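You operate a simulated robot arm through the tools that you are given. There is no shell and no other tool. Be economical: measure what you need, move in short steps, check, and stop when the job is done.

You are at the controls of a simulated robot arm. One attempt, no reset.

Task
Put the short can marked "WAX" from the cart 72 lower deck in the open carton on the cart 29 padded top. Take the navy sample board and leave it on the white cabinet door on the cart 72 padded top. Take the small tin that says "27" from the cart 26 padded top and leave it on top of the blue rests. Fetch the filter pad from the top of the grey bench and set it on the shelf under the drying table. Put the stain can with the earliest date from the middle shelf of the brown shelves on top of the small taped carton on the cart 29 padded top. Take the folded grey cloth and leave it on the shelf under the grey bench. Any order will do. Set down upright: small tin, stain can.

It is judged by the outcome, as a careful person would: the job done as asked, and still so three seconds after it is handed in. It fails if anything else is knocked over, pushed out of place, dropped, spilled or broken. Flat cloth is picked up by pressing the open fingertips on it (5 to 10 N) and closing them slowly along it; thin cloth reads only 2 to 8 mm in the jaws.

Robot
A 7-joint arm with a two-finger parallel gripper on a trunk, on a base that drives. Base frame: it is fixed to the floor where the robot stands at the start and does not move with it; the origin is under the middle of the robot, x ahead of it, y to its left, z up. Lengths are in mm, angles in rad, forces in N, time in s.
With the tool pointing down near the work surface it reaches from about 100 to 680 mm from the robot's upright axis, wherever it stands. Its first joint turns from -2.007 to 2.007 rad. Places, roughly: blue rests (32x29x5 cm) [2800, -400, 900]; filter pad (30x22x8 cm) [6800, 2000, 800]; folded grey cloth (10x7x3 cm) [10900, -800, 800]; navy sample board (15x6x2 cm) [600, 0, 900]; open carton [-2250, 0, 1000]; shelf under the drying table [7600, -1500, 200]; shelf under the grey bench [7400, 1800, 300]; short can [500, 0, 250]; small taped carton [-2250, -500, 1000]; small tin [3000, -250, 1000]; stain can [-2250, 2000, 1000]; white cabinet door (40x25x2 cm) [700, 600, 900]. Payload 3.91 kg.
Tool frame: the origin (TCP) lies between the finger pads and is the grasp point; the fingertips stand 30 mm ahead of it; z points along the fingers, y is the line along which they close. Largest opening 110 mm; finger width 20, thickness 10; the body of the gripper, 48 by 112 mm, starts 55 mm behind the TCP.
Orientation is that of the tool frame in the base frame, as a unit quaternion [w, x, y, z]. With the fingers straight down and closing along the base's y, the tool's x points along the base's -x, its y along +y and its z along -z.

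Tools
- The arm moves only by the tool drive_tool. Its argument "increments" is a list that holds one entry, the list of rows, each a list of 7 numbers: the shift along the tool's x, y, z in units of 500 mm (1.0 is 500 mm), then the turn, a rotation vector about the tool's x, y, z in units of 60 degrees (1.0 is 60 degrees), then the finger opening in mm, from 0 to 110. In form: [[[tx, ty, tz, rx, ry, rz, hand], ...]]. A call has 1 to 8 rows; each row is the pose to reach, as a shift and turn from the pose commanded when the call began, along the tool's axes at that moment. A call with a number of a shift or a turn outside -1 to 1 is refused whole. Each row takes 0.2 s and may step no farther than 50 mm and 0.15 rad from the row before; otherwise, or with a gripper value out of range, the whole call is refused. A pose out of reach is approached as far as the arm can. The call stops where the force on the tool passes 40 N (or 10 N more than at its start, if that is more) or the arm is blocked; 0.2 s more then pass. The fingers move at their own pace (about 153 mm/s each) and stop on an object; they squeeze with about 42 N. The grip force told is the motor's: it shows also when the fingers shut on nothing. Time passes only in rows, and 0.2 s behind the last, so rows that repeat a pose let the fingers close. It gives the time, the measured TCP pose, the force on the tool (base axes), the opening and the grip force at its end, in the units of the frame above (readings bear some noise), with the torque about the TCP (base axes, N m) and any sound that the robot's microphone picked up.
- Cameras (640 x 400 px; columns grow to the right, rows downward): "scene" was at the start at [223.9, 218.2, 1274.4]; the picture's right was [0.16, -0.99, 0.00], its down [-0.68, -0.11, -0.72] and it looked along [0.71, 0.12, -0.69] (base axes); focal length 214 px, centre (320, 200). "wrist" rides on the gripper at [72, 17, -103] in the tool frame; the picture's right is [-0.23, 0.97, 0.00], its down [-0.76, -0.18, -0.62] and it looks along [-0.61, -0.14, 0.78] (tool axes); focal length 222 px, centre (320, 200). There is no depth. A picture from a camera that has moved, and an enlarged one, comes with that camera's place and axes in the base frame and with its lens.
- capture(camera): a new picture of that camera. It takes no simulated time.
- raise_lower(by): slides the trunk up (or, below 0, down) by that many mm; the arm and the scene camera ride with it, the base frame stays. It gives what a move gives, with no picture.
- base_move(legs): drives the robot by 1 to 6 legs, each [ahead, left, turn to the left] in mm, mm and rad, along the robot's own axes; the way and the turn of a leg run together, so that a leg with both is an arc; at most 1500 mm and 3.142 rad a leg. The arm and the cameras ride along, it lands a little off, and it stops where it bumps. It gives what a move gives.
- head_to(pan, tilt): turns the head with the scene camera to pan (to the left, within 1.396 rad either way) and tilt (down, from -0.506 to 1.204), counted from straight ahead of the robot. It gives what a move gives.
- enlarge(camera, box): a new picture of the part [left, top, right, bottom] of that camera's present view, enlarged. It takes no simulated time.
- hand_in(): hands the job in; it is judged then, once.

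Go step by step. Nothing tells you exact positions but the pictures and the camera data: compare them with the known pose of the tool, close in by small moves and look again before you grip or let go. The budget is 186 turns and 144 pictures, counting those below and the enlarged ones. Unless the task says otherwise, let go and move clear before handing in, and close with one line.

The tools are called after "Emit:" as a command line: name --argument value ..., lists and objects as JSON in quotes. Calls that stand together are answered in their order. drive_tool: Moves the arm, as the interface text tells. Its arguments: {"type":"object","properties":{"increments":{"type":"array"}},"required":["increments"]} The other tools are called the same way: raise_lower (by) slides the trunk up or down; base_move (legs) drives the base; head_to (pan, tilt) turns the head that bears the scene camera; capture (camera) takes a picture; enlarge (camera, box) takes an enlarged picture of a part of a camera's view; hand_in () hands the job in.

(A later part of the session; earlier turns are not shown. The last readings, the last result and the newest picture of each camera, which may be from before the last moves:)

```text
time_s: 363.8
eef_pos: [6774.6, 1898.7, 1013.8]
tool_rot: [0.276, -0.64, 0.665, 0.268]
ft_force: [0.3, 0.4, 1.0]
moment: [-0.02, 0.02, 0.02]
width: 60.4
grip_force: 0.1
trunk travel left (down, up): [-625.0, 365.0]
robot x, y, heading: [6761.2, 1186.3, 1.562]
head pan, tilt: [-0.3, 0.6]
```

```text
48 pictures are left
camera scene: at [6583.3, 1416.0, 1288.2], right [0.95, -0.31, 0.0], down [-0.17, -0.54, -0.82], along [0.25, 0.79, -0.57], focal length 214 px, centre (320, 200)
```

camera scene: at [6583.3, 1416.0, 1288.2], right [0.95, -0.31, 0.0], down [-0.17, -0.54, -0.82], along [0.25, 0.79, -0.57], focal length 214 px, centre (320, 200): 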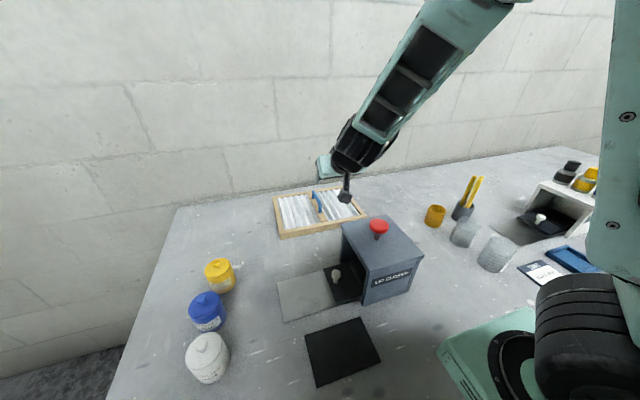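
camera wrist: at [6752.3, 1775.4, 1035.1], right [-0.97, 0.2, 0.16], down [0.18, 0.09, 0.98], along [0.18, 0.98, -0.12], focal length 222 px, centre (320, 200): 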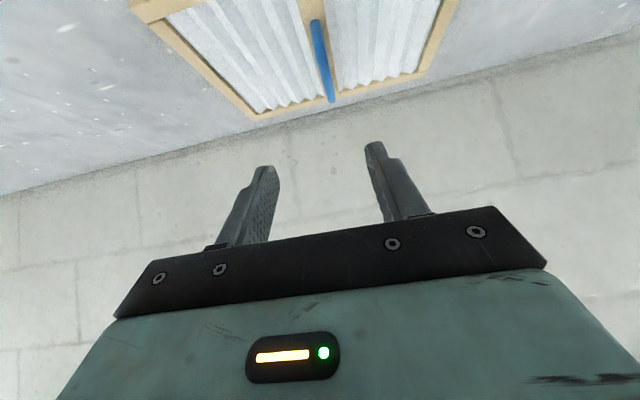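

I'm in, and the handle is at about (6768, 2030, 858). I'll creep 45 mm further, then move over and down onto the handle.

Emit:
base_move --legs '[[45, 6, 0.008]]'

Emit:
drive_tool --increments '[[[-0.05, 0, 0.05, 0, 0, 0, 60], [-0.1, 0, 0.1, 0, 0, 0, 60], [-0.11, 0, 0.13, 0, 0, 0, 60], [-0.06, 0, 0.18, 0, 0, 0, 60], [-0.01, 0, 0.23, 0, 0, 0, 60]]]'

Emit:
capture --camera "wrist"

Emit:
enlarge --camera "scene" --box '[240, 100, 440, 260]'

```text
time_s: 364.7
eef_pos: [6762.1, 1945.4, 1014.1]
tool_rot: [0.275, -0.643, 0.662, 0.269]
ft_force: [0.2, 0.1, 0.1]
moment: [-0.01, -0.01, 0.0]
width: 60.1
grip_force: 0.0
trunk travel left (down, up): [-625.0, 365.0]
robot x, y, heading: [6757.8, 1232.8, 1.572]
head pan, tilt: [-0.3, 0.6]
```

```text
time_s: 365.9
eef_pos: [6765.0, 2029.7, 936.6]
tool_rot: [0.275, -0.643, 0.663, 0.268]
ft_force: [-0.5, -0.2, 0.1]
moment: [0.03, -0.01, 0.0]
width: 60.1
grip_force: 0.1
trunk travel left (down, up): [-625.0, 365.0]
robot x, y, heading: [6752.4, 1235.6, 1.569]
head pan, tilt: [-0.3, 0.6]
```

```text
47 pictures are left
camera wrist: at [6744.3, 1905.7, 957.3], right [-0.97, 0.19, 0.16], down [0.18, 0.09, 0.98], along [0.17, 0.98, -0.12], focal length 222 px, centre (320, 200)
```

wrist: 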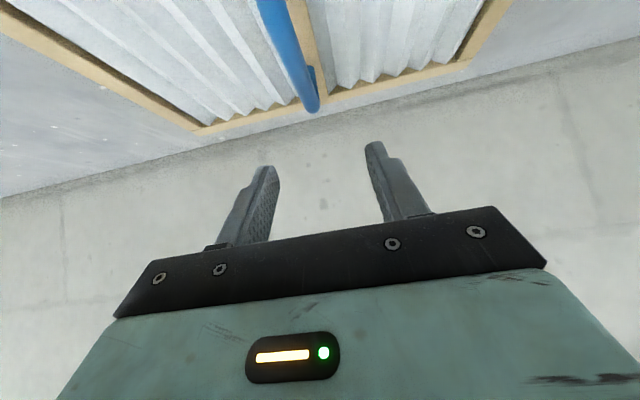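

```text
2.50 times, centred on (340, 180) of scene
camera zoom: at [6575.8, 1460.0, 1288.3], right [0.95, -0.3, 0.0], down [-0.17, -0.54, -0.83], along [0.25, 0.79, -0.56], focal length 536 px, centre (270, 250)
```

zoom: 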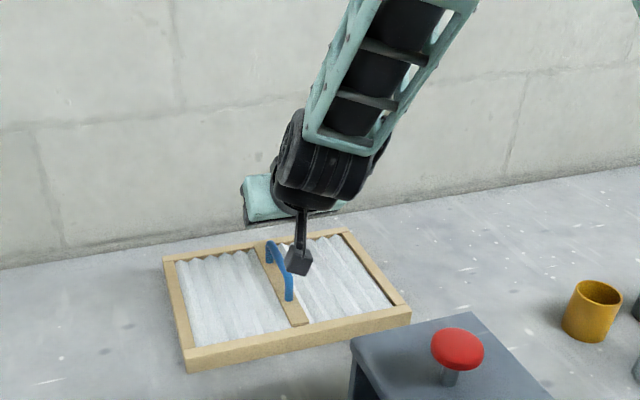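

The handle bar is centred at (6766, 2024), top at about 863. I'll descend 78 mm and close.

Emit:
drive_tool --increments '[[[0.055, 0, 0.055, 0, 0, 0, 60], [0.095, 0, 0.095, 0, 0, 0, 60], [0.11, 0, 0.11, 0, 0, 0, 60]]]'

Emit:
capture --camera "wrist"

Emit:
enlarge --camera "scene" --box '[240, 100, 440, 260]'

```text
time_s: 366.7
eef_pos: [6764.0, 2029.4, 860.1]
tool_rot: [0.275, -0.643, 0.663, 0.269]
ft_force: [-0.1, 0.2, -0.2]
moment: [0.03, 0.02, -0.02]
width: 59.8
grip_force: 0.0
trunk travel left (down, up): [-625.0, 365.0]
robot x, y, heading: [6755.3, 1237.4, 1.569]
head pan, tilt: [-0.3, 0.6]
```

```text
45 pictures are left
camera wrist: at [6744.3, 1906.0, 881.1], right [-0.97, 0.19, 0.16], down [0.18, 0.09, 0.98], along [0.17, 0.98, -0.12], focal length 222 px, centre (320, 200)
```

wrist: 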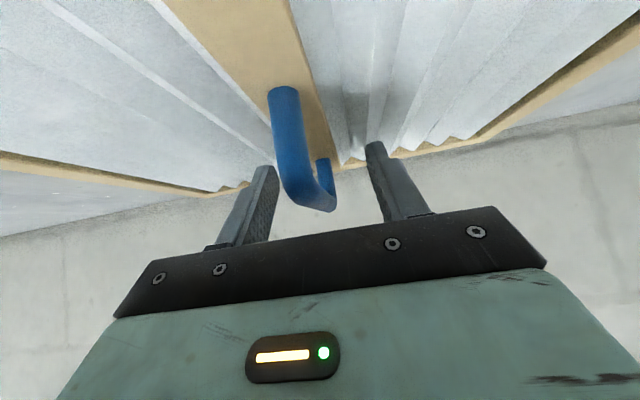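

```text
2.50 times, centred on (340, 180) of scene
camera zoom: at [6575.9, 1460.3, 1288.3], right [0.95, -0.3, 0.0], down [-0.17, -0.54, -0.83], along [0.25, 0.79, -0.56], focal length 536 px, centre (270, 250)
```

zoom: 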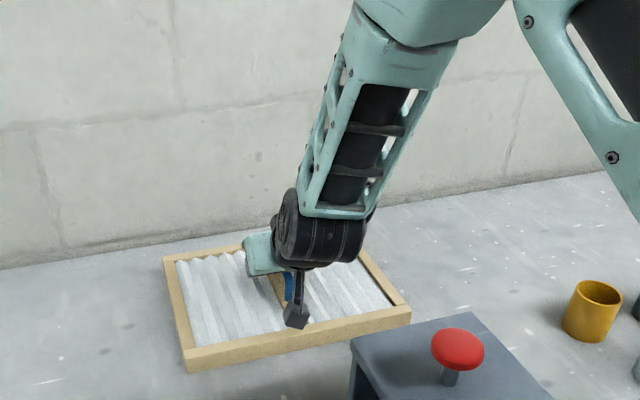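

The handle is between the fingers, so I'll close.

Emit:
drive_tool --increments '[[[0, 0, 0, 0, 0, 0, 30], [0, 0, 0, 0, 0, 0, 5], [0, 0, 0, 0, 0, 0, 5]]]'

Emit:
drive_tool --increments '[[[-0.02, 0, -0.02, 0, 0, 0, 5], [-0.06, 0, -0.06, 0, 0, 0, 5]]]'

Emit:
capture --camera "wrist"

Emit:
capture --camera "scene"

```text
time_s: 367.5
eef_pos: [6764.6, 2029.6, 859.4]
tool_rot: [0.275, -0.644, 0.661, 0.27]
ft_force: [0.5, -0.6, 0.1]
moment: [0.06, 0.07, 0.04]
width: 11.0
grip_force: 42.1
trunk travel left (down, up): [-625.0, 365.0]
robot x, y, heading: [6753.0, 1234.8, 1.569]
head pan, tilt: [-0.3, 0.6]
```

```text
time_s: 368.1
eef_pos: [6763.6, 2029.7, 901.0]
tool_rot: [0.275, -0.644, 0.661, 0.269]
ft_force: [-0.2, 0.6, -2.1]
moment: [0.02, 0.01, 0.02]
width: 10.9
grip_force: 41.7
trunk travel left (down, up): [-625.0, 365.0]
robot x, y, heading: [6751.3, 1234.9, 1.567]
head pan, tilt: [-0.3, 0.6]
```

```text
43 pictures are left
camera wrist: at [6744.0, 1905.3, 922.0], right [-0.97, 0.19, 0.16], down [0.18, 0.09, 0.98], along [0.17, 0.98, -0.12], focal length 222 px, centre (320, 200)
```

wrist: 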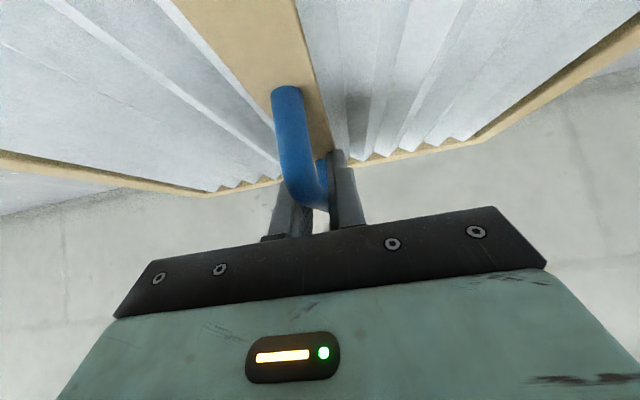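

```text
42 pictures are left
camera scene: at [6575.9, 1460.7, 1288.1], right [0.95, -0.3, 0.0], down [-0.17, -0.54, -0.82], along [0.25, 0.79, -0.57], focal length 214 px, centre (320, 200)
```

scene: 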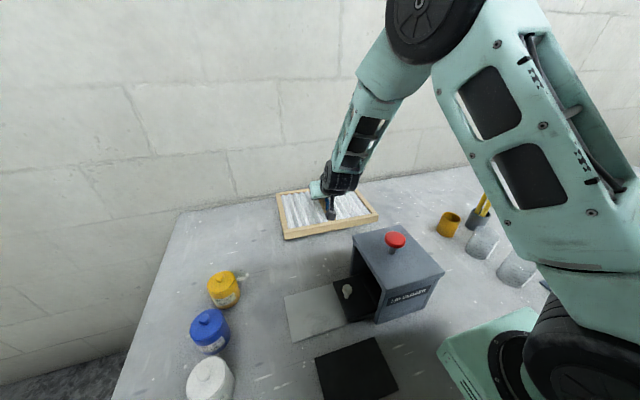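

The pad is held level by its handle. I'll raise the trunk to clear the knob and back out.

Emit:
raise_lower --by 250

Emit:
base_move --legs '[[-650, 0, 0], [0, 0, -1.57]]'

Emit:
head_to --pan -0.7 --tilt 0.45

Emit:
capture --camera "scene"

```text
time_s: 370.6
eef_pos: [6765.9, 2028.8, 1152.9]
tool_rot: [0.275, -0.643, 0.662, 0.269]
ft_force: [-0.5, -0.7, -1.7]
moment: [0.04, 0.02, -0.02]
width: 11.3
grip_force: 42.1
trunk travel left (down, up): [-875.0, 115.0]
robot x, y, heading: [6753.3, 1231.2, 1.561]
head pan, tilt: [-0.3, 0.6]
```

```text
time_s: 378.1
eef_pos: [7543.7, 577.9, 1151.7]
tool_rot: [0.384, 0.007, 0.923, -0.001]
ft_force: [-0.2, -0.4, -1.5]
moment: [-0.02, -0.01, 0.01]
width: 10.8
grip_force: 42.3
trunk travel left (down, up): [-875.0, 115.0]
robot x, y, heading: [6748.4, 579.0, 0.012]
head pan, tilt: [-0.3, 0.6]
```

```text
time_s: 378.9
eef_pos: [7544.1, 578.5, 1151.2]
tool_rot: [0.384, 0.008, 0.923, -0.002]
ft_force: [0.4, -0.5, -3.3]
moment: [-0.02, 0.03, 0.0]
width: 11.3
grip_force: 41.9
trunk travel left (down, up): [-875.0, 115.0]
robot x, y, heading: [6746.6, 577.6, 0.007]
head pan, tilt: [-0.7, 0.45]
```

```text
41 pictures are left
camera scene: at [6961.3, 727.8, 1551.7], right [-0.64, -0.77, 0.0], down [-0.34, 0.28, -0.9], along [0.69, -0.57, -0.44], focal length 214 px, centre (320, 200)
```

scene: 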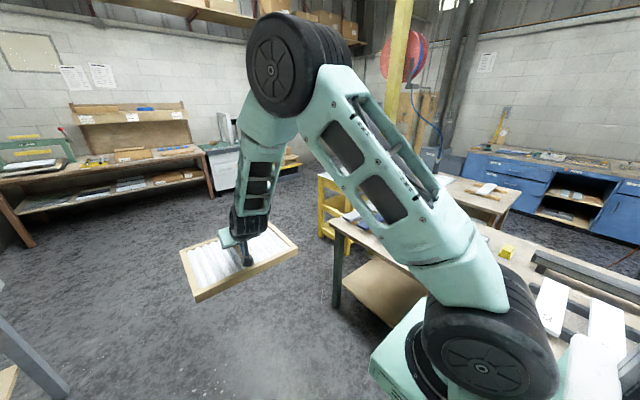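

The drying table is the wooden-topped one at about (7500, -1600). It's best approached from its south side. I'll return west and go around.

Emit:
base_move --legs '[[-1500, 0, 0], [-80, 0, 0], [0, 0, -1.578], [1500, 0, 0], [1400, 0, 0], [0, 0, 1.571]]'

Emit:
base_move --legs '[[900, 0, 0]]'

Emit:
head_to --pan 0.35 --tilt 0.35

Emit:
capture --camera "scene"

```text
time_s: 408.3
eef_pos: [5934.9, -2358.1, 1151.5]
tool_rot: [0.384, 0.022, 0.923, -0.008]
ft_force: [0.0, -0.6, -2.9]
moment: [0.01, -0.02, 0.0]
width: 11.3
grip_force: 42.0
trunk travel left (down, up): [-875.0, 115.0]
robot x, y, heading: [5141.4, -2328.1, -0.024]
head pan, tilt: [-0.7, 0.45]
```

```text
time_s: 413.0
eef_pos: [6831.6, -2384.8, 1151.2]
tool_rot: [0.384, 0.026, 0.923, -0.01]
ft_force: [-0.1, -0.6, -2.0]
moment: [-0.02, -0.02, 0.0]
width: 11.2
grip_force: 41.7
trunk travel left (down, up): [-875.0, 115.0]
robot x, y, heading: [6042.7, -2351.5, -0.027]
head pan, tilt: [-0.7, 0.45]
```

```text
time_s: 414.3
eef_pos: [6831.4, -2384.9, 1151.5]
tool_rot: [0.384, 0.025, 0.923, -0.009]
ft_force: [0.2, -0.5, -2.0]
moment: [-0.01, 0.02, -0.02]
width: 11.2
grip_force: 41.9
trunk travel left (down, up): [-875.0, 115.0]
robot x, y, heading: [6035.5, -2352.9, -0.029]
head pan, tilt: [0.351, 0.351]
```

```text
40 pictures are left
camera scene: at [6273.2, -2124.0, 1560.9], right [0.32, -0.95, 0.0], down [-0.33, -0.11, -0.94], along [0.89, 0.3, -0.34], focal length 214 px, centre (320, 200)
```

scene: 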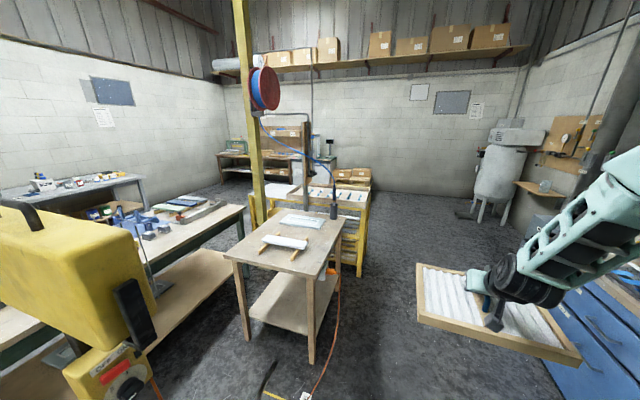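

The drying table spans x 7195–7790, y -1740 to -1230, with a clear shelf beneath and a cord on the floor to its south. I'll retract the arm, drive to about (7490, -2560), turn to face it, and check.

Emit:
drive_tool --increments '[[[0.07, 0, -0.07, 0, 0, 0, 5], [0.14, 0, -0.14, 0, 0, 0, 5], [0.21, 0, -0.21, 0, 0, 0, 5], [0.28, 0, -0.28, 0, 0, 0, 5], [0.345, 0, -0.345, 0, 0, 0, 5]]]'

Emit:
base_move --legs '[[1455, -165, 0], [0, 0, 1.6]]'

Emit:
head_to --pan -0.1 --tilt 0.5

Emit:
capture --camera "scene"

```text
time_s: 415.5
eef_pos: [6638.6, -2341.2, 1151.3]
tool_rot: [0.384, 0.025, 0.923, -0.01]
ft_force: [-0.4, 0.4, -2.5]
moment: [0.04, -0.01, 0.01]
width: 11.4
grip_force: 41.9
out of reach, approached as far as the arm can: row 4, 5
trunk travel left (down, up): [-875.0, 115.0]
robot x, y, heading: [6037.6, -2354.0, -0.033]
head pan, tilt: [0.351, 0.351]
```

```text
time_s: 426.8
eef_pos: [7466.9, -1969.6, 1149.8]
tool_rot: [0.275, -0.644, 0.661, 0.269]
ft_force: [0.4, -0.6, -2.6]
moment: [-0.02, 0.0, 0.03]
width: 10.9
grip_force: 42.0
trunk travel left (down, up): [-875.0, 115.0]
robot x, y, heading: [7499.2, -2572.2, 1.575]
head pan, tilt: [0.351, 0.351]
```

```text
time_s: 427.7
eef_pos: [7467.2, -1969.0, 1150.3]
tool_rot: [0.275, -0.644, 0.661, 0.269]
ft_force: [0.0, 0.2, -2.3]
moment: [0.0, 0.0, 0.0]
width: 11.2
grip_force: 41.8
trunk travel left (down, up): [-875.0, 115.0]
robot x, y, heading: [7497.9, -2571.4, 1.578]
head pan, tilt: [-0.099, 0.499]
```

```text
39 pictures are left
camera scene: at [7302.0, -2339.8, 1547.3], right [1.0, -0.1, 0.0], down [-0.05, -0.48, -0.88], along [0.09, 0.87, -0.48], focal length 214 px, centre (320, 200)
```

scene: 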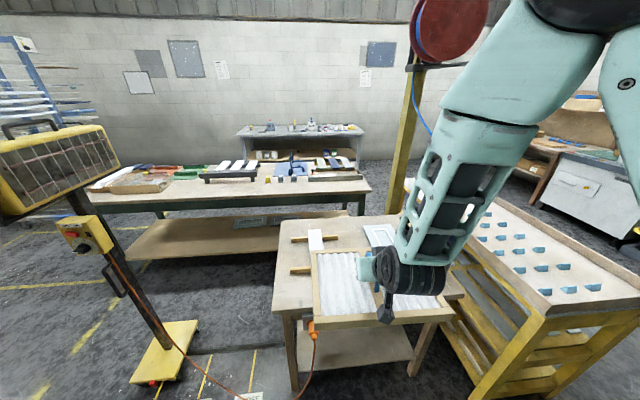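

I'll back off slightly and shift right so the pad lines up with x of about 7580, then lower the trunk to shelf level.

Emit:
base_move --legs '[[-130, -115, 0]]'

Emit:
raise_lower --by -375

Emit:
raise_lower --by -375

Emit:
head_to --pan -0.2 --tilt 0.3

Emit:
capture --camera "scene"

Emit:
capture --camera "wrist"

```text
time_s: 429.2
eef_pos: [7580.1, -2099.7, 1150.6]
tool_rot: [0.275, -0.645, 0.66, 0.269]
ft_force: [-0.1, 0.3, -2.4]
moment: [0.0, -0.03, -0.05]
width: 11.1
grip_force: 42.2
trunk travel left (down, up): [-875.0, 115.0]
robot x, y, heading: [7613.9, -2700.0, 1.578]
head pan, tilt: [-0.099, 0.499]
```

```text
time_s: 432.8
eef_pos: [7579.5, -2099.6, 775.5]
tool_rot: [0.275, -0.645, 0.661, 0.269]
ft_force: [0.0, 0.1, -2.6]
moment: [0.01, 0.03, 0.01]
width: 11.1
grip_force: 42.1
trunk travel left (down, up): [-500.0, 490.0]
robot x, y, heading: [7608.4, -2703.5, 1.575]
head pan, tilt: [-0.099, 0.499]
```

```text
time_s: 436.4
eef_pos: [7580.5, -2098.9, 400.3]
tool_rot: [0.275, -0.645, 0.66, 0.27]
ft_force: [-0.8, 1.4, -2.3]
moment: [-0.01, 0.04, -0.01]
width: 11.2
grip_force: 42.0
trunk travel left (down, up): [-125.0, 865.0]
robot x, y, heading: [7612.7, -2706.2, 1.573]
head pan, tilt: [-0.099, 0.499]
```

```text
time_s: 437.1
eef_pos: [7579.0, -2100.2, 401.9]
tool_rot: [0.274, -0.646, 0.66, 0.27]
ft_force: [-0.1, 0.1, -2.0]
moment: [0.01, -0.05, 0.0]
width: 11.2
grip_force: 42.2
trunk travel left (down, up): [-125.0, 865.0]
robot x, y, heading: [7612.0, -2702.7, 1.573]
head pan, tilt: [-0.201, 0.3]
```

```text
38 pictures are left
camera scene: at [7425.1, -2469.7, 815.6], right [0.98, -0.19, 0.0], down [-0.06, -0.29, -0.96], along [0.19, 0.94, -0.3], focal length 214 px, centre (320, 200)
```

scene: 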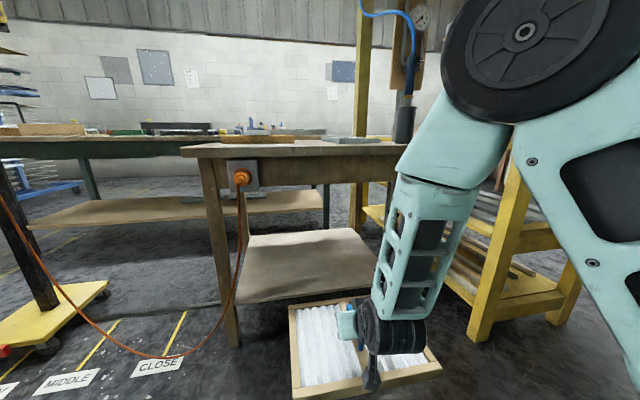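

```text
37 pictures are left
camera wrist: at [7560.3, -2223.7, 421.7], right [-0.97, 0.18, 0.16], down [0.18, 0.09, 0.98], along [0.16, 0.98, -0.12], focal length 222 px, centre (320, 200)
```

wrist: 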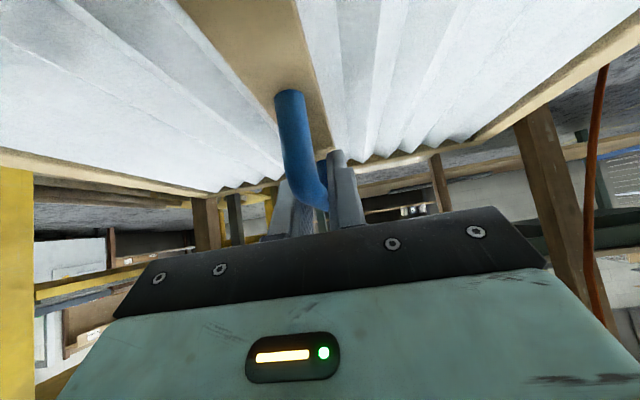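

The shelf is at about z = 190, and the front legs are at x of about 7219 and 7905. I'll stretch the arm forward and lower so the elbow stays outside the table edge.

Emit:
drive_tool --increments '[[[-0.032, 0, 0.0625, 0, 0, 0, 5], [-0.064, 0, 0.125, 0, 0, 0, 5], [-0.096, 0, 0.1875, 0, 0, 0, 5], [-0.128, 0, 0.25, 0, 0, 0, 5], [-0.16, 0, 0.3125, 0, 0, 0, 5], [-0.191, 0, 0.375, 0, 0, 0, 5]]]'

Emit:
base_move --legs '[[140, 0, 0]]'

Emit:
capture --camera "scene"

Emit:
capture --camera "wrist"

```text
time_s: 438.6
eef_pos: [7583.6, -1898.5, 336.3]
tool_rot: [0.274, -0.646, 0.66, 0.269]
ft_force: [-0.5, -0.3, -2.2]
moment: [0.0, 0.0, 0.0]
width: 11.1
grip_force: 41.9
trunk travel left (down, up): [-125.0, 865.0]
robot x, y, heading: [7612.2, -2702.9, 1.575]
head pan, tilt: [-0.201, 0.3]
```

```text
time_s: 439.9
eef_pos: [7585.5, -1761.9, 337.0]
tool_rot: [0.274, -0.645, 0.66, 0.269]
ft_force: [0.4, 0.1, -2.1]
moment: [0.02, -0.02, -0.02]
width: 11.3
grip_force: 42.1
trunk travel left (down, up): [-125.0, 865.0]
robot x, y, heading: [7610.2, -2564.6, 1.577]
head pan, tilt: [-0.201, 0.3]
```

```text
36 pictures are left
camera scene: at [7425.3, -2331.3, 815.7], right [0.98, -0.2, 0.0], down [-0.06, -0.29, -0.96], along [0.19, 0.94, -0.3], focal length 214 px, centre (320, 200)
```

scene: 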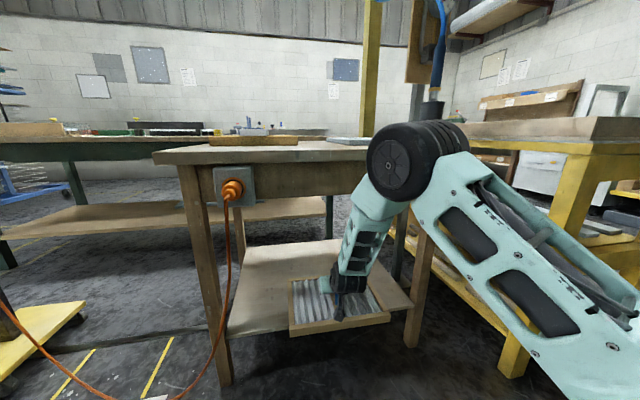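

```text
35 pictures are left
camera wrist: at [7565.3, -1885.4, 357.4], right [-0.97, 0.18, 0.16], down [0.18, 0.09, 0.98], along [0.16, 0.98, -0.12], focal length 222 px, centre (320, 200)
```

wrist: 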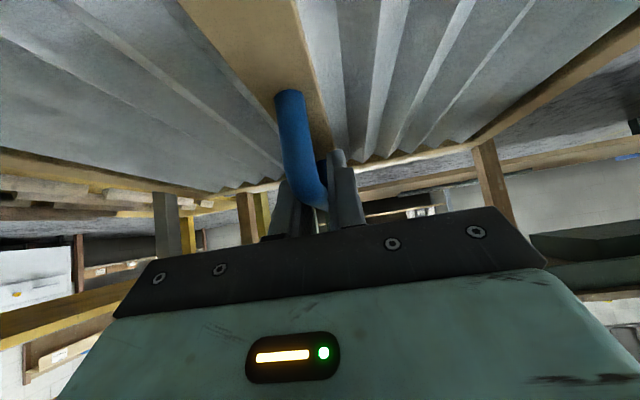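

I need the elbow further back. I'll stretch the arm 90 mm more and lower 30, then check before the last bit of driving.

Emit:
drive_tool --increments '[[[-0.028, 0, 0.057, 0, 0, 0, 5], [-0.057, 0, 0.113, 0, 0, 0, 5], [-0.085, 0, 0.17, 0, 0, 0, 5]]]'

Emit:
capture --camera "scene"

```text
time_s: 440.7
eef_pos: [7585.5, -1670.8, 308.3]
tool_rot: [0.273, -0.645, 0.661, 0.269]
ft_force: [-0.6, 0.1, -2.0]
moment: [0.02, 0.02, -0.04]
width: 11.2
grip_force: 42.0
trunk travel left (down, up): [-125.0, 865.0]
robot x, y, heading: [7610.0, -2565.1, 1.572]
head pan, tilt: [-0.201, 0.3]
```

```text
34 pictures are left
camera scene: at [7425.3, -2331.3, 815.7], right [0.98, -0.2, 0.0], down [-0.06, -0.29, -0.96], along [0.19, 0.94, -0.3], focal length 214 px, centre (320, 200)
```

scene: 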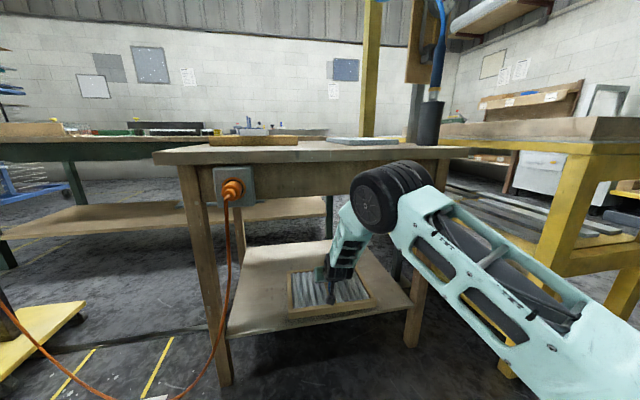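

Reach is fine. I'll extend 30 mm more by arm, lower a little, and drive only 32 mm.

Emit:
drive_tool --increments '[[[-0.014, 0, 0.05, 0, 0, 0, 5], [-0.014, 0, 0.07, 0, 0, 0, 5]]]'

Emit:
base_move --legs '[[32, 0, 0]]'

Emit:
capture --camera "scene"

Emit:
capture --camera "wrist"

```text
time_s: 441.3
eef_pos: [7586.4, -1642.6, 286.9]
tool_rot: [0.273, -0.646, 0.66, 0.269]
ft_force: [0.5, 0.0, -2.2]
moment: [0.0, -0.02, 0.01]
width: 11.3
grip_force: 42.3
trunk travel left (down, up): [-125.0, 865.0]
robot x, y, heading: [7611.0, -2566.6, 1.575]
head pan, tilt: [-0.201, 0.3]
```

```text
time_s: 442.1
eef_pos: [7586.2, -1610.6, 288.4]
tool_rot: [0.274, -0.645, 0.661, 0.269]
ft_force: [0.3, 0.3, -2.7]
moment: [-0.05, -0.02, -0.02]
width: 11.4
grip_force: 41.8
trunk travel left (down, up): [-125.0, 865.0]
robot x, y, heading: [7608.2, -2532.0, 1.569]
head pan, tilt: [-0.201, 0.3]
```

```text
33 pictures are left
camera scene: at [7425.1, -2299.5, 815.7], right [0.98, -0.2, 0.0], down [-0.06, -0.29, -0.96], along [0.19, 0.94, -0.3], focal length 214 px, centre (320, 200)
```

scene: 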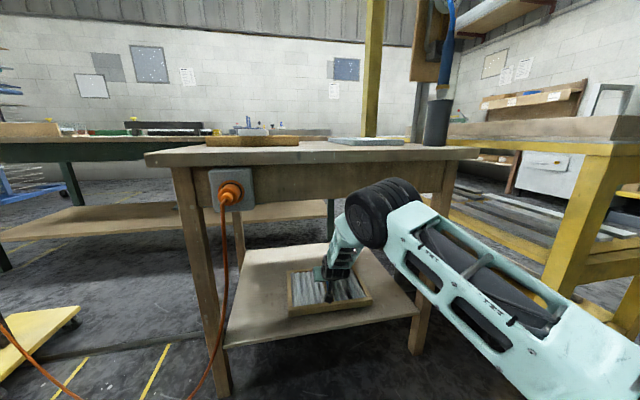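

```text
32 pictures are left
camera wrist: at [7566.2, -1734.1, 307.9], right [-0.97, 0.18, 0.16], down [0.18, 0.09, 0.98], along [0.16, 0.98, -0.12], focal length 222 px, centre (320, 200)
```

wrist: 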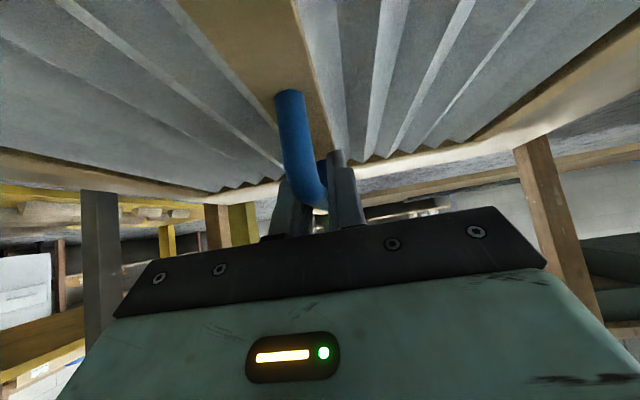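

The pad is over the shelf. I'll lower in small steps.

Emit:
drive_tool --increments '[[[0.008, 0, 0.008, 0, 0, 0, 5], [0.014, 0, 0.014, 0, 0, 0, 5], [0.019, 0, 0.019, 0, 0, 0, 5], [0.024, 0, 0.024, 0, 0, 0, 5]]]'

```text
time_s: 443.1
eef_pos: [7586.2, -1609.9, 275.7]
tool_rot: [0.277, -0.643, 0.66, 0.272]
ft_force: [1.5, -14.4, 33.3]
moment: [-0.95, 0.03, 0.08]
width: 11.2
grip_force: 42.1
trunk travel left (down, up): [-125.0, 865.0]
robot x, y, heading: [7610.8, -2536.1, 1.573]
head pan, tilt: [-0.201, 0.3]
```

Contact. I'll ease up, open, and retreat along the tool axis.

Emit:
drive_tool --increments '[[[-0.005, 0, -0.005, 0, 0, 0, 11], [-0.005, 0, -0.005, 0, 0, 0, 50], [-0.005, 0, -0.005, 0, 0, 0, 60], [-0.01, 0, -0.06, 0, 0, 0, 60], [-0.02, 0, -0.14, 0, 0, 0, 60]]]'

Emit:
capture --camera "wrist"

Emit:
enlarge --camera "scene" --box '[200, 180, 460, 360]'

```text
time_s: 444.3
eef_pos: [7585.5, -1652.8, 327.7]
tool_rot: [0.275, -0.645, 0.661, 0.269]
ft_force: [0.6, -0.4, 0.5]
moment: [-0.01, -0.02, 0.04]
width: 60.1
grip_force: 0.1
trunk travel left (down, up): [-125.0, 865.0]
robot x, y, heading: [7611.2, -2534.8, 1.57]
head pan, tilt: [-0.201, 0.3]
```

```text
31 pictures are left
camera wrist: at [7564.9, -1775.7, 348.3], right [-0.97, 0.18, 0.16], down [0.18, 0.09, 0.98], along [0.16, 0.98, -0.12], focal length 222 px, centre (320, 200)
```

wrist: 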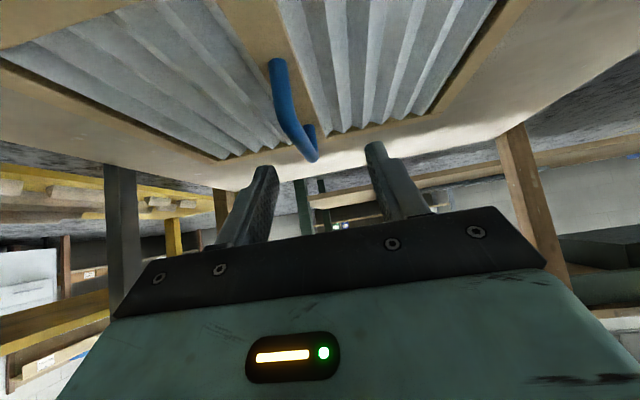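

```text
2.22 times, centred on (330, 270) of scene
camera zoom: at [7425.2, -2299.5, 815.6], right [0.98, -0.2, 0.0], down [-0.06, -0.29, -0.96], along [0.19, 0.94, -0.3], focal length 477 px, centre (298, 44)
```

zoom: 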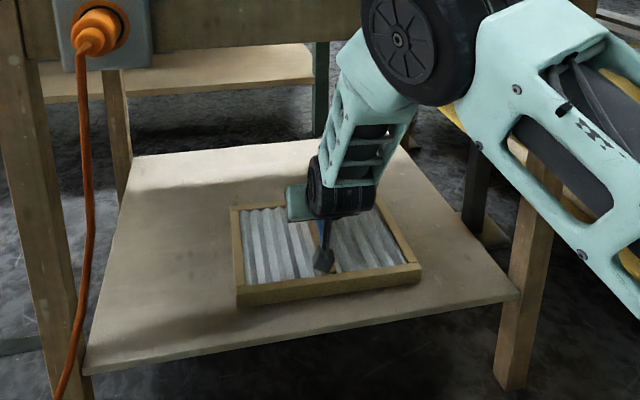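

The filter pad sits squarely on the shelf. I'll back out, raise, and head east toward the cloth.

Emit:
base_move --legs '[[-300, 0, 0]]'

Emit:
raise_lower --by 400

Emit:
raise_lower --by 350

Emit:
base_move --legs '[[0, 0, -1.55], [1500, 0, 0]]'

Emit:
head_to --pan 0.4 --tilt 0.35

Emit:
capture --camera "scene"

```text
time_s: 446.3
eef_pos: [7579.2, -1949.3, 327.2]
tool_rot: [0.273, -0.648, 0.657, 0.271]
ft_force: [0.1, 0.2, 0.6]
moment: [-0.01, 0.0, -0.01]
width: 60.1
grip_force: 0.0
trunk travel left (down, up): [-125.0, 865.0]
robot x, y, heading: [7616.5, -2830.1, 1.584]
head pan, tilt: [-0.201, 0.3]
```

```text
time_s: 450.2
eef_pos: [7579.4, -1949.3, 727.5]
tool_rot: [0.273, -0.648, 0.658, 0.27]
ft_force: [-0.6, 1.0, -0.4]
moment: [-0.01, 0.01, -0.01]
width: 60.0
grip_force: 0.0
trunk travel left (down, up): [-525.0, 465.0]
robot x, y, heading: [7613.4, -2827.3, 1.582]
head pan, tilt: [-0.201, 0.3]
```

```text
time_s: 453.6
eef_pos: [7579.3, -1949.4, 1078.0]
tool_rot: [0.273, -0.647, 0.658, 0.27]
ft_force: [0.4, 0.4, 0.4]
moment: [0.02, -0.01, -0.01]
width: 59.9
grip_force: 0.0
trunk travel left (down, up): [-875.0, 115.0]
robot x, y, heading: [7613.0, -2827.4, 1.58]
head pan, tilt: [-0.201, 0.3]
```

```text
time_s: 455.4
eef_pos: [7870.4, -1978.9, 1078.4]
tool_rot: [0.314, -0.532, 0.754, 0.222]
ft_force: [-0.6, -0.1, -0.2]
moment: [-0.05, -0.02, 0.01]
width: 59.9
grip_force: 0.0
trunk travel left (down, up): [-875.0, 115.0]
robot x, y, heading: [7617.6, -2830.1, 1.252]
head pan, tilt: [-0.201, 0.3]
stopped in leg 1: the robot was blocked; the commanded pose is now the measured one
```

```text
time_s: 456.4
eef_pos: [7869.6, -1979.0, 1077.8]
tool_rot: [0.313, -0.532, 0.755, 0.222]
ft_force: [0.4, -0.9, 0.4]
moment: [0.0, -0.02, -0.01]
width: 60.0
grip_force: 0.1
trunk travel left (down, up): [-875.0, 115.0]
robot x, y, heading: [7620.5, -2821.4, 1.256]
head pan, tilt: [0.4, 0.351]
```

```text
29 pictures are left
camera scene: at [7461.8, -2532.8, 1561.0], right [1.0, 0.08, 0.0], down [0.03, -0.34, -0.94], along [-0.08, 0.94, -0.34], focal length 214 px, centre (320, 200)
```

scene: 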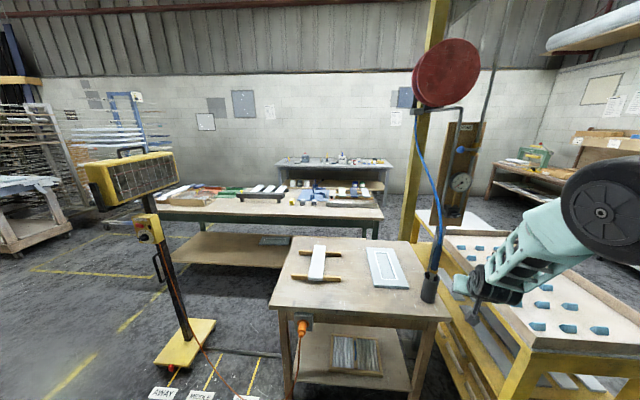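

The base corner touched the cabinet behind while turning. I'll shorten the arm, shift 160 mm north, and complete the turn.

Emit:
drive_tool --increments '[[[0.065, 0, -0.065, 0, 0, 0, 60], [0.13, 0, -0.13, 0, 0, 0, 60], [0.195, 0, -0.195, 0, 0, 0, 60], [0.26, 0, -0.26, 0, 0, 0, 60]]]'

Emit:
base_move --legs '[[152, 49, 0], [0, 0, -1.256]]'

Emit:
head_to --pan 0.1 --tilt 0.35

Emit:
capture --camera "scene"

```text
time_s: 457.4
eef_pos: [7809.4, -2149.9, 1078.5]
tool_rot: [0.314, -0.533, 0.754, 0.222]
ft_force: [0.2, 0.0, 0.1]
moment: [0.04, 0.02, 0.03]
width: 60.2
grip_force: 0.0
trunk travel left (down, up): [-875.0, 115.0]
robot x, y, heading: [7619.1, -2824.3, 1.25]
head pan, tilt: [0.4, 0.351]
```

```text
time_s: 461.9
eef_pos: [8320.6, -2649.6, 1079.1]
tool_rot: [0.385, 0.022, 0.923, -0.009]
ft_force: [0.3, -0.2, 0.5]
moment: [0.02, -0.01, -0.01]
width: 60.1
grip_force: 0.0
trunk travel left (down, up): [-875.0, 115.0]
robot x, y, heading: [7621.7, -2661.5, -0.021]
head pan, tilt: [0.4, 0.351]
```

```text
time_s: 462.7
eef_pos: [8319.5, -2649.2, 1078.7]
tool_rot: [0.384, 0.022, 0.923, -0.008]
ft_force: [0.1, 0.3, 0.1]
moment: [-0.01, -0.01, 0.0]
width: 60.0
grip_force: 0.1
trunk travel left (down, up): [-875.0, 115.0]
robot x, y, heading: [7624.1, -2665.5, -0.018]
head pan, tilt: [0.099, 0.351]
```

```text
28 pictures are left
camera scene: at [7859.8, -2454.7, 1561.0], right [0.08, -1.0, 0.0], down [-0.34, -0.03, -0.94], along [0.94, 0.08, -0.34], focal length 214 px, centre (320, 200)
```

scene: 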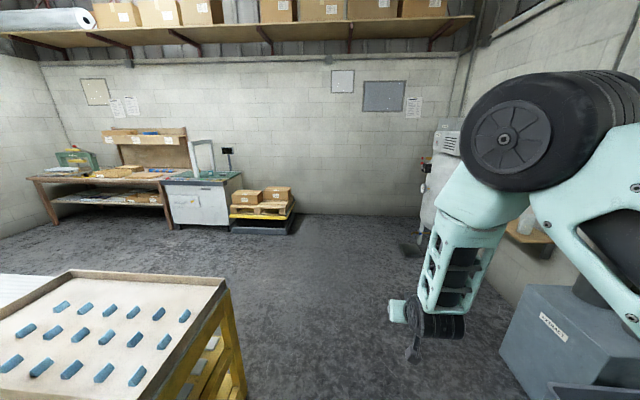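

The cloth should be on top of the white cabinet at the east wall. I'll zoom in there.

Emit:
enlarge --camera "scene" --box '[140, 120, 300, 240]'

```text
3.33 times, centred on (220, 180) of scene
camera zoom: at [7859.8, -2454.7, 1561.0], right [0.08, -1.0, 0.0], down [-0.34, -0.03, -0.94], along [0.94, 0.08, -0.34], focal length 715 px, centre (653, 267)
```

zoom: 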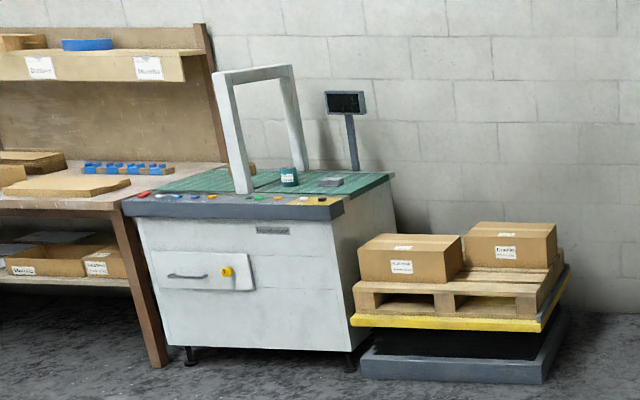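

The folded grey cloth lies on the green-topped machine near (10960, -695). I'll drive there.

Emit:
base_move --legs '[[1400, 0, 0.018], [600, 0, 0], [0, 1000, 0], [0, 950, 0]]'

Emit:
head_to --pan -0.1 --tilt 0.5

Emit:
capture --camera "scene"

```text
time_s: 482.1
eef_pos: [10362.4, -725.4, 1077.2]
tool_rot: [0.384, 0.016, 0.923, -0.006]
ft_force: [1.4, -0.7, -0.6]
moment: [0.01, -0.02, -0.04]
width: 60.0
grip_force: 0.0
trunk travel left (down, up): [-875.0, 115.0]
robot x, y, heading: [9660.4, -745.4, -0.014]
head pan, tilt: [0.099, 0.351]
```

```text
time_s: 482.8
eef_pos: [10361.6, -725.4, 1079.1]
tool_rot: [0.384, 0.016, 0.923, -0.006]
ft_force: [-0.4, 0.3, -0.3]
moment: [0.01, 0.02, 0.04]
width: 60.1
grip_force: 0.1
trunk travel left (down, up): [-875.0, 115.0]
robot x, y, heading: [9666.5, -745.0, -0.01]
head pan, tilt: [-0.099, 0.499]
```

```text
26 pictures are left
camera scene: at [9896.1, -553.2, 1547.3], right [-0.11, -0.99, 0.0], down [-0.48, 0.05, -0.88], along [0.87, -0.1, -0.48], focal length 214 px, centre (320, 200)
```

scene: 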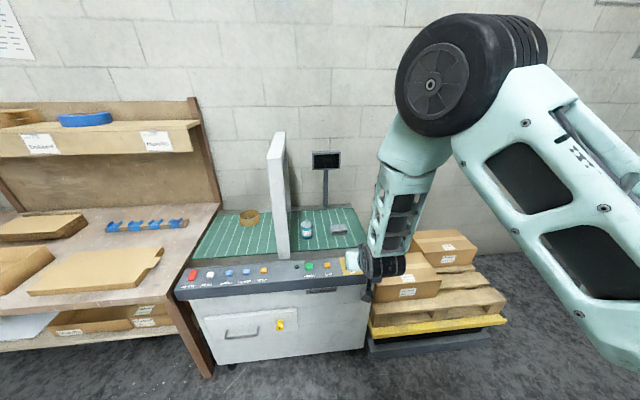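

The cloth is at about (10880, -775). I'll move closer and use the wrist camera.

Emit:
raise_lower --by -120

Emit:
base_move --legs '[[390, -45, 0.014]]'

Emit:
capture --camera "wrist"

Emit:
enlarge --camera "scene" --box '[240, 180, 440, 330]'

```text
time_s: 484.3
eef_pos: [10362.3, -724.6, 959.5]
tool_rot: [0.384, 0.017, 0.923, -0.006]
ft_force: [-0.3, 1.4, 0.4]
moment: [-0.01, -0.02, 0.01]
width: 59.9
grip_force: 0.0
trunk travel left (down, up): [-755.0, 235.0]
robot x, y, heading: [9662.3, -747.4, -0.01]
head pan, tilt: [-0.099, 0.499]
```

```text
time_s: 486.8
eef_pos: [10750.9, -758.6, 958.0]
tool_rot: [0.384, 0.008, 0.923, -0.003]
ft_force: [0.6, -0.2, 0.2]
moment: [-0.04, -0.01, 0.01]
width: 59.9
grip_force: 0.0
trunk travel left (down, up): [-755.0, 235.0]
robot x, y, heading: [10047.9, -787.1, 0.0]
head pan, tilt: [-0.099, 0.499]
```

```text
25 pictures are left
camera wrist: at [10627.2, -739.0, 979.0], right [0.18, 0.97, 0.16], down [0.09, -0.18, 0.98], along [0.98, -0.16, -0.12], focal length 222 px, centre (320, 200)
```

wrist: 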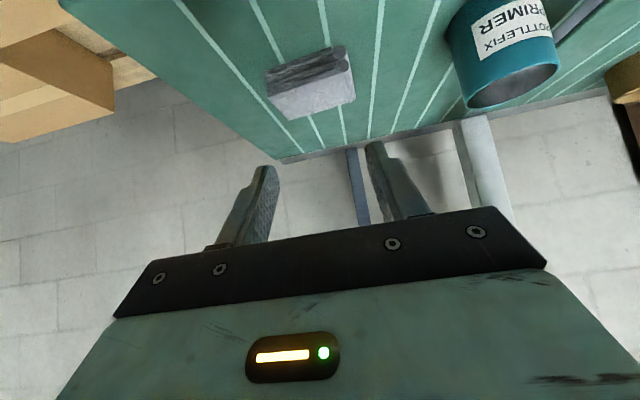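

```text
2.67 times, centred on (340, 255) of scene
camera zoom: at [10283.1, -594.4, 1427.3], right [-0.09, -1.0, 0.0], down [-0.48, 0.04, -0.88], along [0.87, -0.08, -0.48], focal length 572 px, centre (267, 53)
```

zoom: 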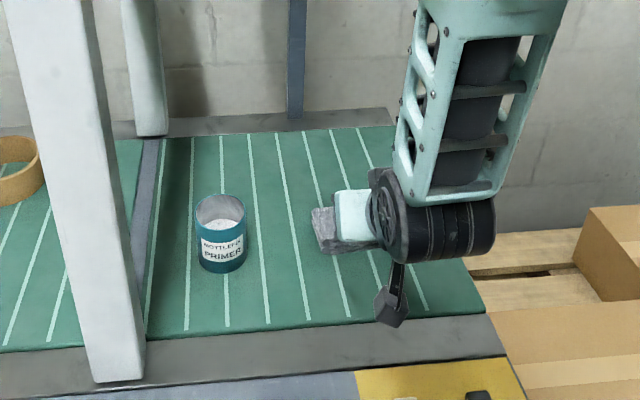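

The cloth spans about y -722 to -812, x 10840–10905, top about 831, on a surface at 801. I'll open fully and move just above it.

Emit:
drive_tool --increments '[[[-0.01, -0.019, 0.09, 0, 0, 0, 110], [-0.02, -0.019, 0.18, 0, 0, 0, 110], [-0.031, -0.019, 0.2715, 0, 0, 0, 110]]]'

Emit:
capture --camera "wrist"

```text
time_s: 487.6
eef_pos: [10859.9, -770.7, 875.6]
tool_rot: [0.384, 0.008, 0.923, -0.002]
ft_force: [-1.0, 0.4, 0.9]
moment: [0.0, 0.01, -0.03]
width: 109.9
grip_force: 0.2
trunk travel left (down, up): [-755.0, 235.0]
robot x, y, heading: [10054.2, -792.0, 0.009]
head pan, tilt: [-0.099, 0.499]
```

```text
23 pictures are left
camera wrist: at [10734.8, -751.1, 896.4], right [0.18, 0.97, 0.16], down [0.09, -0.18, 0.98], along [0.98, -0.16, -0.12], focal length 222 px, centre (320, 200)
```

wrist: 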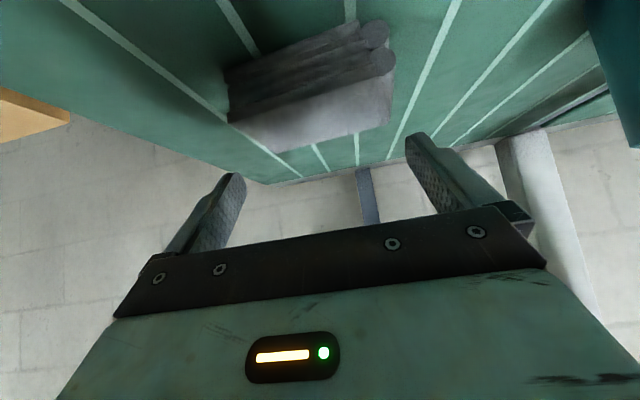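

I'll trim 7 mm left, descend 38 mm and close slowly.

Emit:
drive_tool --increments '[[[0.02, 0.014, 0.02, 0, 0, 0, 110], [0.04, 0.014, 0.04, 0, 0, 0, 110], [0.054, 0.014, 0.054, 0, 0, 0, 110]]]'

Emit:
capture --camera "wrist"

```text
time_s: 488.4
eef_pos: [10859.1, -762.1, 836.8]
tool_rot: [0.384, 0.009, 0.923, -0.002]
ft_force: [0.2, 0.2, 0.7]
moment: [-0.01, 0.01, 0.03]
width: 109.8
grip_force: 0.0
trunk travel left (down, up): [-755.0, 235.0]
robot x, y, heading: [10051.8, -790.9, 0.004]
head pan, tilt: [-0.099, 0.499]
```

```text
22 pictures are left
camera wrist: at [10735.1, -743.6, 857.0], right [0.18, 0.97, 0.16], down [0.09, -0.18, 0.98], along [0.98, -0.16, -0.12], focal length 222 px, centre (320, 200)
```

wrist: 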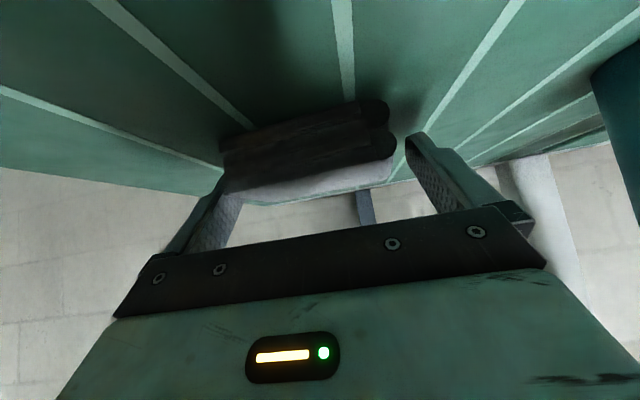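

The cloth is between the fingers. I'll trim 4 mm and close slowly.

Emit:
drive_tool --increments '[[[0, -0.008, 0, 0, 0, 0, 110], [0.006, -0.008, 0.006, 0, 0, 0, 110], [0.006, -0.008, 0.006, 0, 0, 0, 85], [0.006, -0.008, 0.006, 0, 0, 0, 65], [0.006, -0.008, 0.006, 0, 0, 0, 45], [0.006, -0.008, 0.006, 0, 0, 0, 30], [0.006, -0.008, 0.006, 0, 0, 0, 20]]]'

Emit:
capture --camera "wrist"

```text
time_s: 490.0
eef_pos: [10858.6, -767.0, 831.6]
tool_rot: [0.385, 0.009, 0.923, -0.003]
ft_force: [-0.2, 0.4, 6.1]
moment: [0.32, -0.16, 0.15]
width: 97.1
grip_force: 42.0
trunk travel left (down, up): [-755.0, 235.0]
robot x, y, heading: [10049.7, -789.0, 0.004]
head pan, tilt: [-0.099, 0.499]
```

```text
21 pictures are left
camera wrist: at [10734.8, -747.5, 853.0], right [0.18, 0.97, 0.16], down [0.09, -0.18, 0.98], along [0.98, -0.16, -0.12], focal length 222 px, centre (320, 200)
```

wrist: 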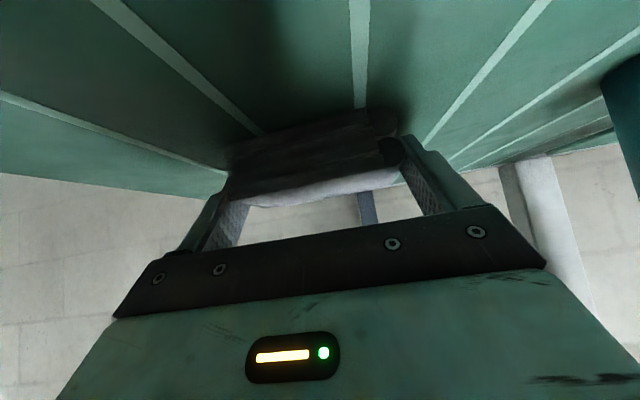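

It is gripped at 97 mm. I'll lift.

Emit:
drive_tool --increments '[[[-0.02, 0, -0.02, 0, 0, 0, 60], [-0.07, 0, -0.07, 0, 0, 0, 60], [-0.14, 0, -0.14, 0, 0, 0, 60], [-0.2, 0, -0.2, 0, 0, 0, 60]]]'

Emit:
capture --camera "wrist"

```text
time_s: 491.0
eef_pos: [10858.7, -765.8, 971.7]
tool_rot: [0.383, 0.007, 0.924, -0.002]
ft_force: [-0.6, -0.5, -0.6]
moment: [0.03, 0.04, 0.01]
width: 96.7
grip_force: 42.4
trunk travel left (down, up): [-755.0, 235.0]
robot x, y, heading: [10050.9, -789.3, 0.004]
head pan, tilt: [-0.099, 0.499]
```

```text
20 pictures are left
camera wrist: at [10734.9, -746.1, 993.2], right [0.18, 0.97, 0.16], down [0.09, -0.18, 0.98], along [0.98, -0.16, -0.12], focal length 222 px, centre (320, 200)
```

wrist: 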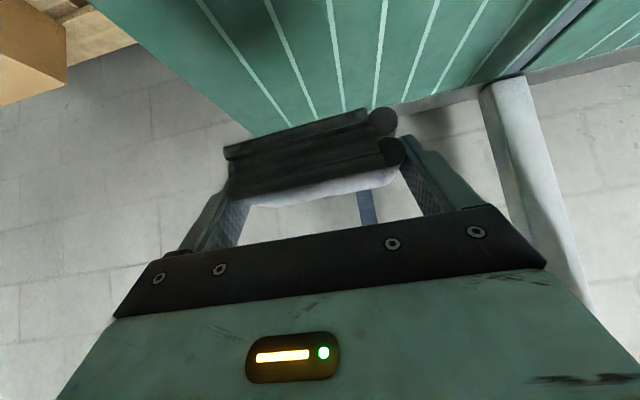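

The cloth is held firmly. I'll back away and drive round to the front of the grey bench.

Emit:
base_move --legs '[[-700, 0, 0], [0, 1340, 0], [-1200, 0, 0], [-850, 0, 0]]'

Emit:
head_to --pan 1.2 --tilt 0.6

Emit:
capture --camera "scene"

```text
time_s: 510.9
eef_pos: [8097.2, 541.3, 971.8]
tool_rot: [0.384, 0.003, 0.923, 0.0]
ft_force: [-0.6, 0.4, -0.8]
moment: [0.01, 0.03, 0.0]
width: 94.4
grip_force: 42.2
trunk travel left (down, up): [-755.0, 235.0]
robot x, y, heading: [7291.4, 504.2, 0.025]
head pan, tilt: [-0.099, 0.499]
```

```text
time_s: 512.4
eef_pos: [8097.0, 541.9, 972.3]
tool_rot: [0.384, 0.003, 0.923, 0.0]
ft_force: [-0.3, -0.3, -1.4]
moment: [0.01, 0.03, -0.01]
width: 94.2
grip_force: 42.2
trunk travel left (down, up): [-755.0, 235.0]
robot x, y, heading: [7294.7, 507.1, 0.019]
head pan, tilt: [1.201, 0.6]
```

```text
19 pictures are left
camera scene: at [7459.4, 795.7, 1418.2], right [0.94, -0.34, 0.0], down [-0.19, -0.53, -0.83], along [0.28, 0.77, -0.56], focal length 214 px, centre (320, 200)
```

scene: 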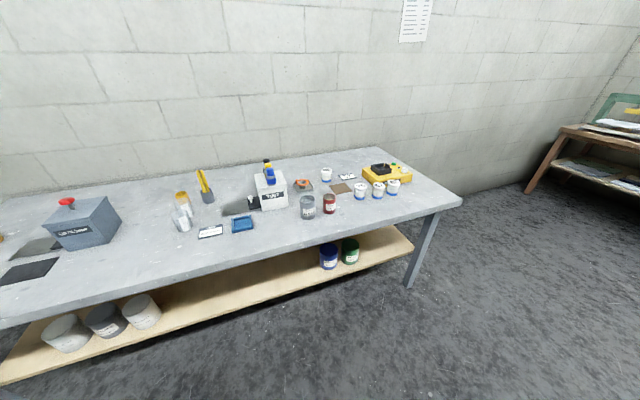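

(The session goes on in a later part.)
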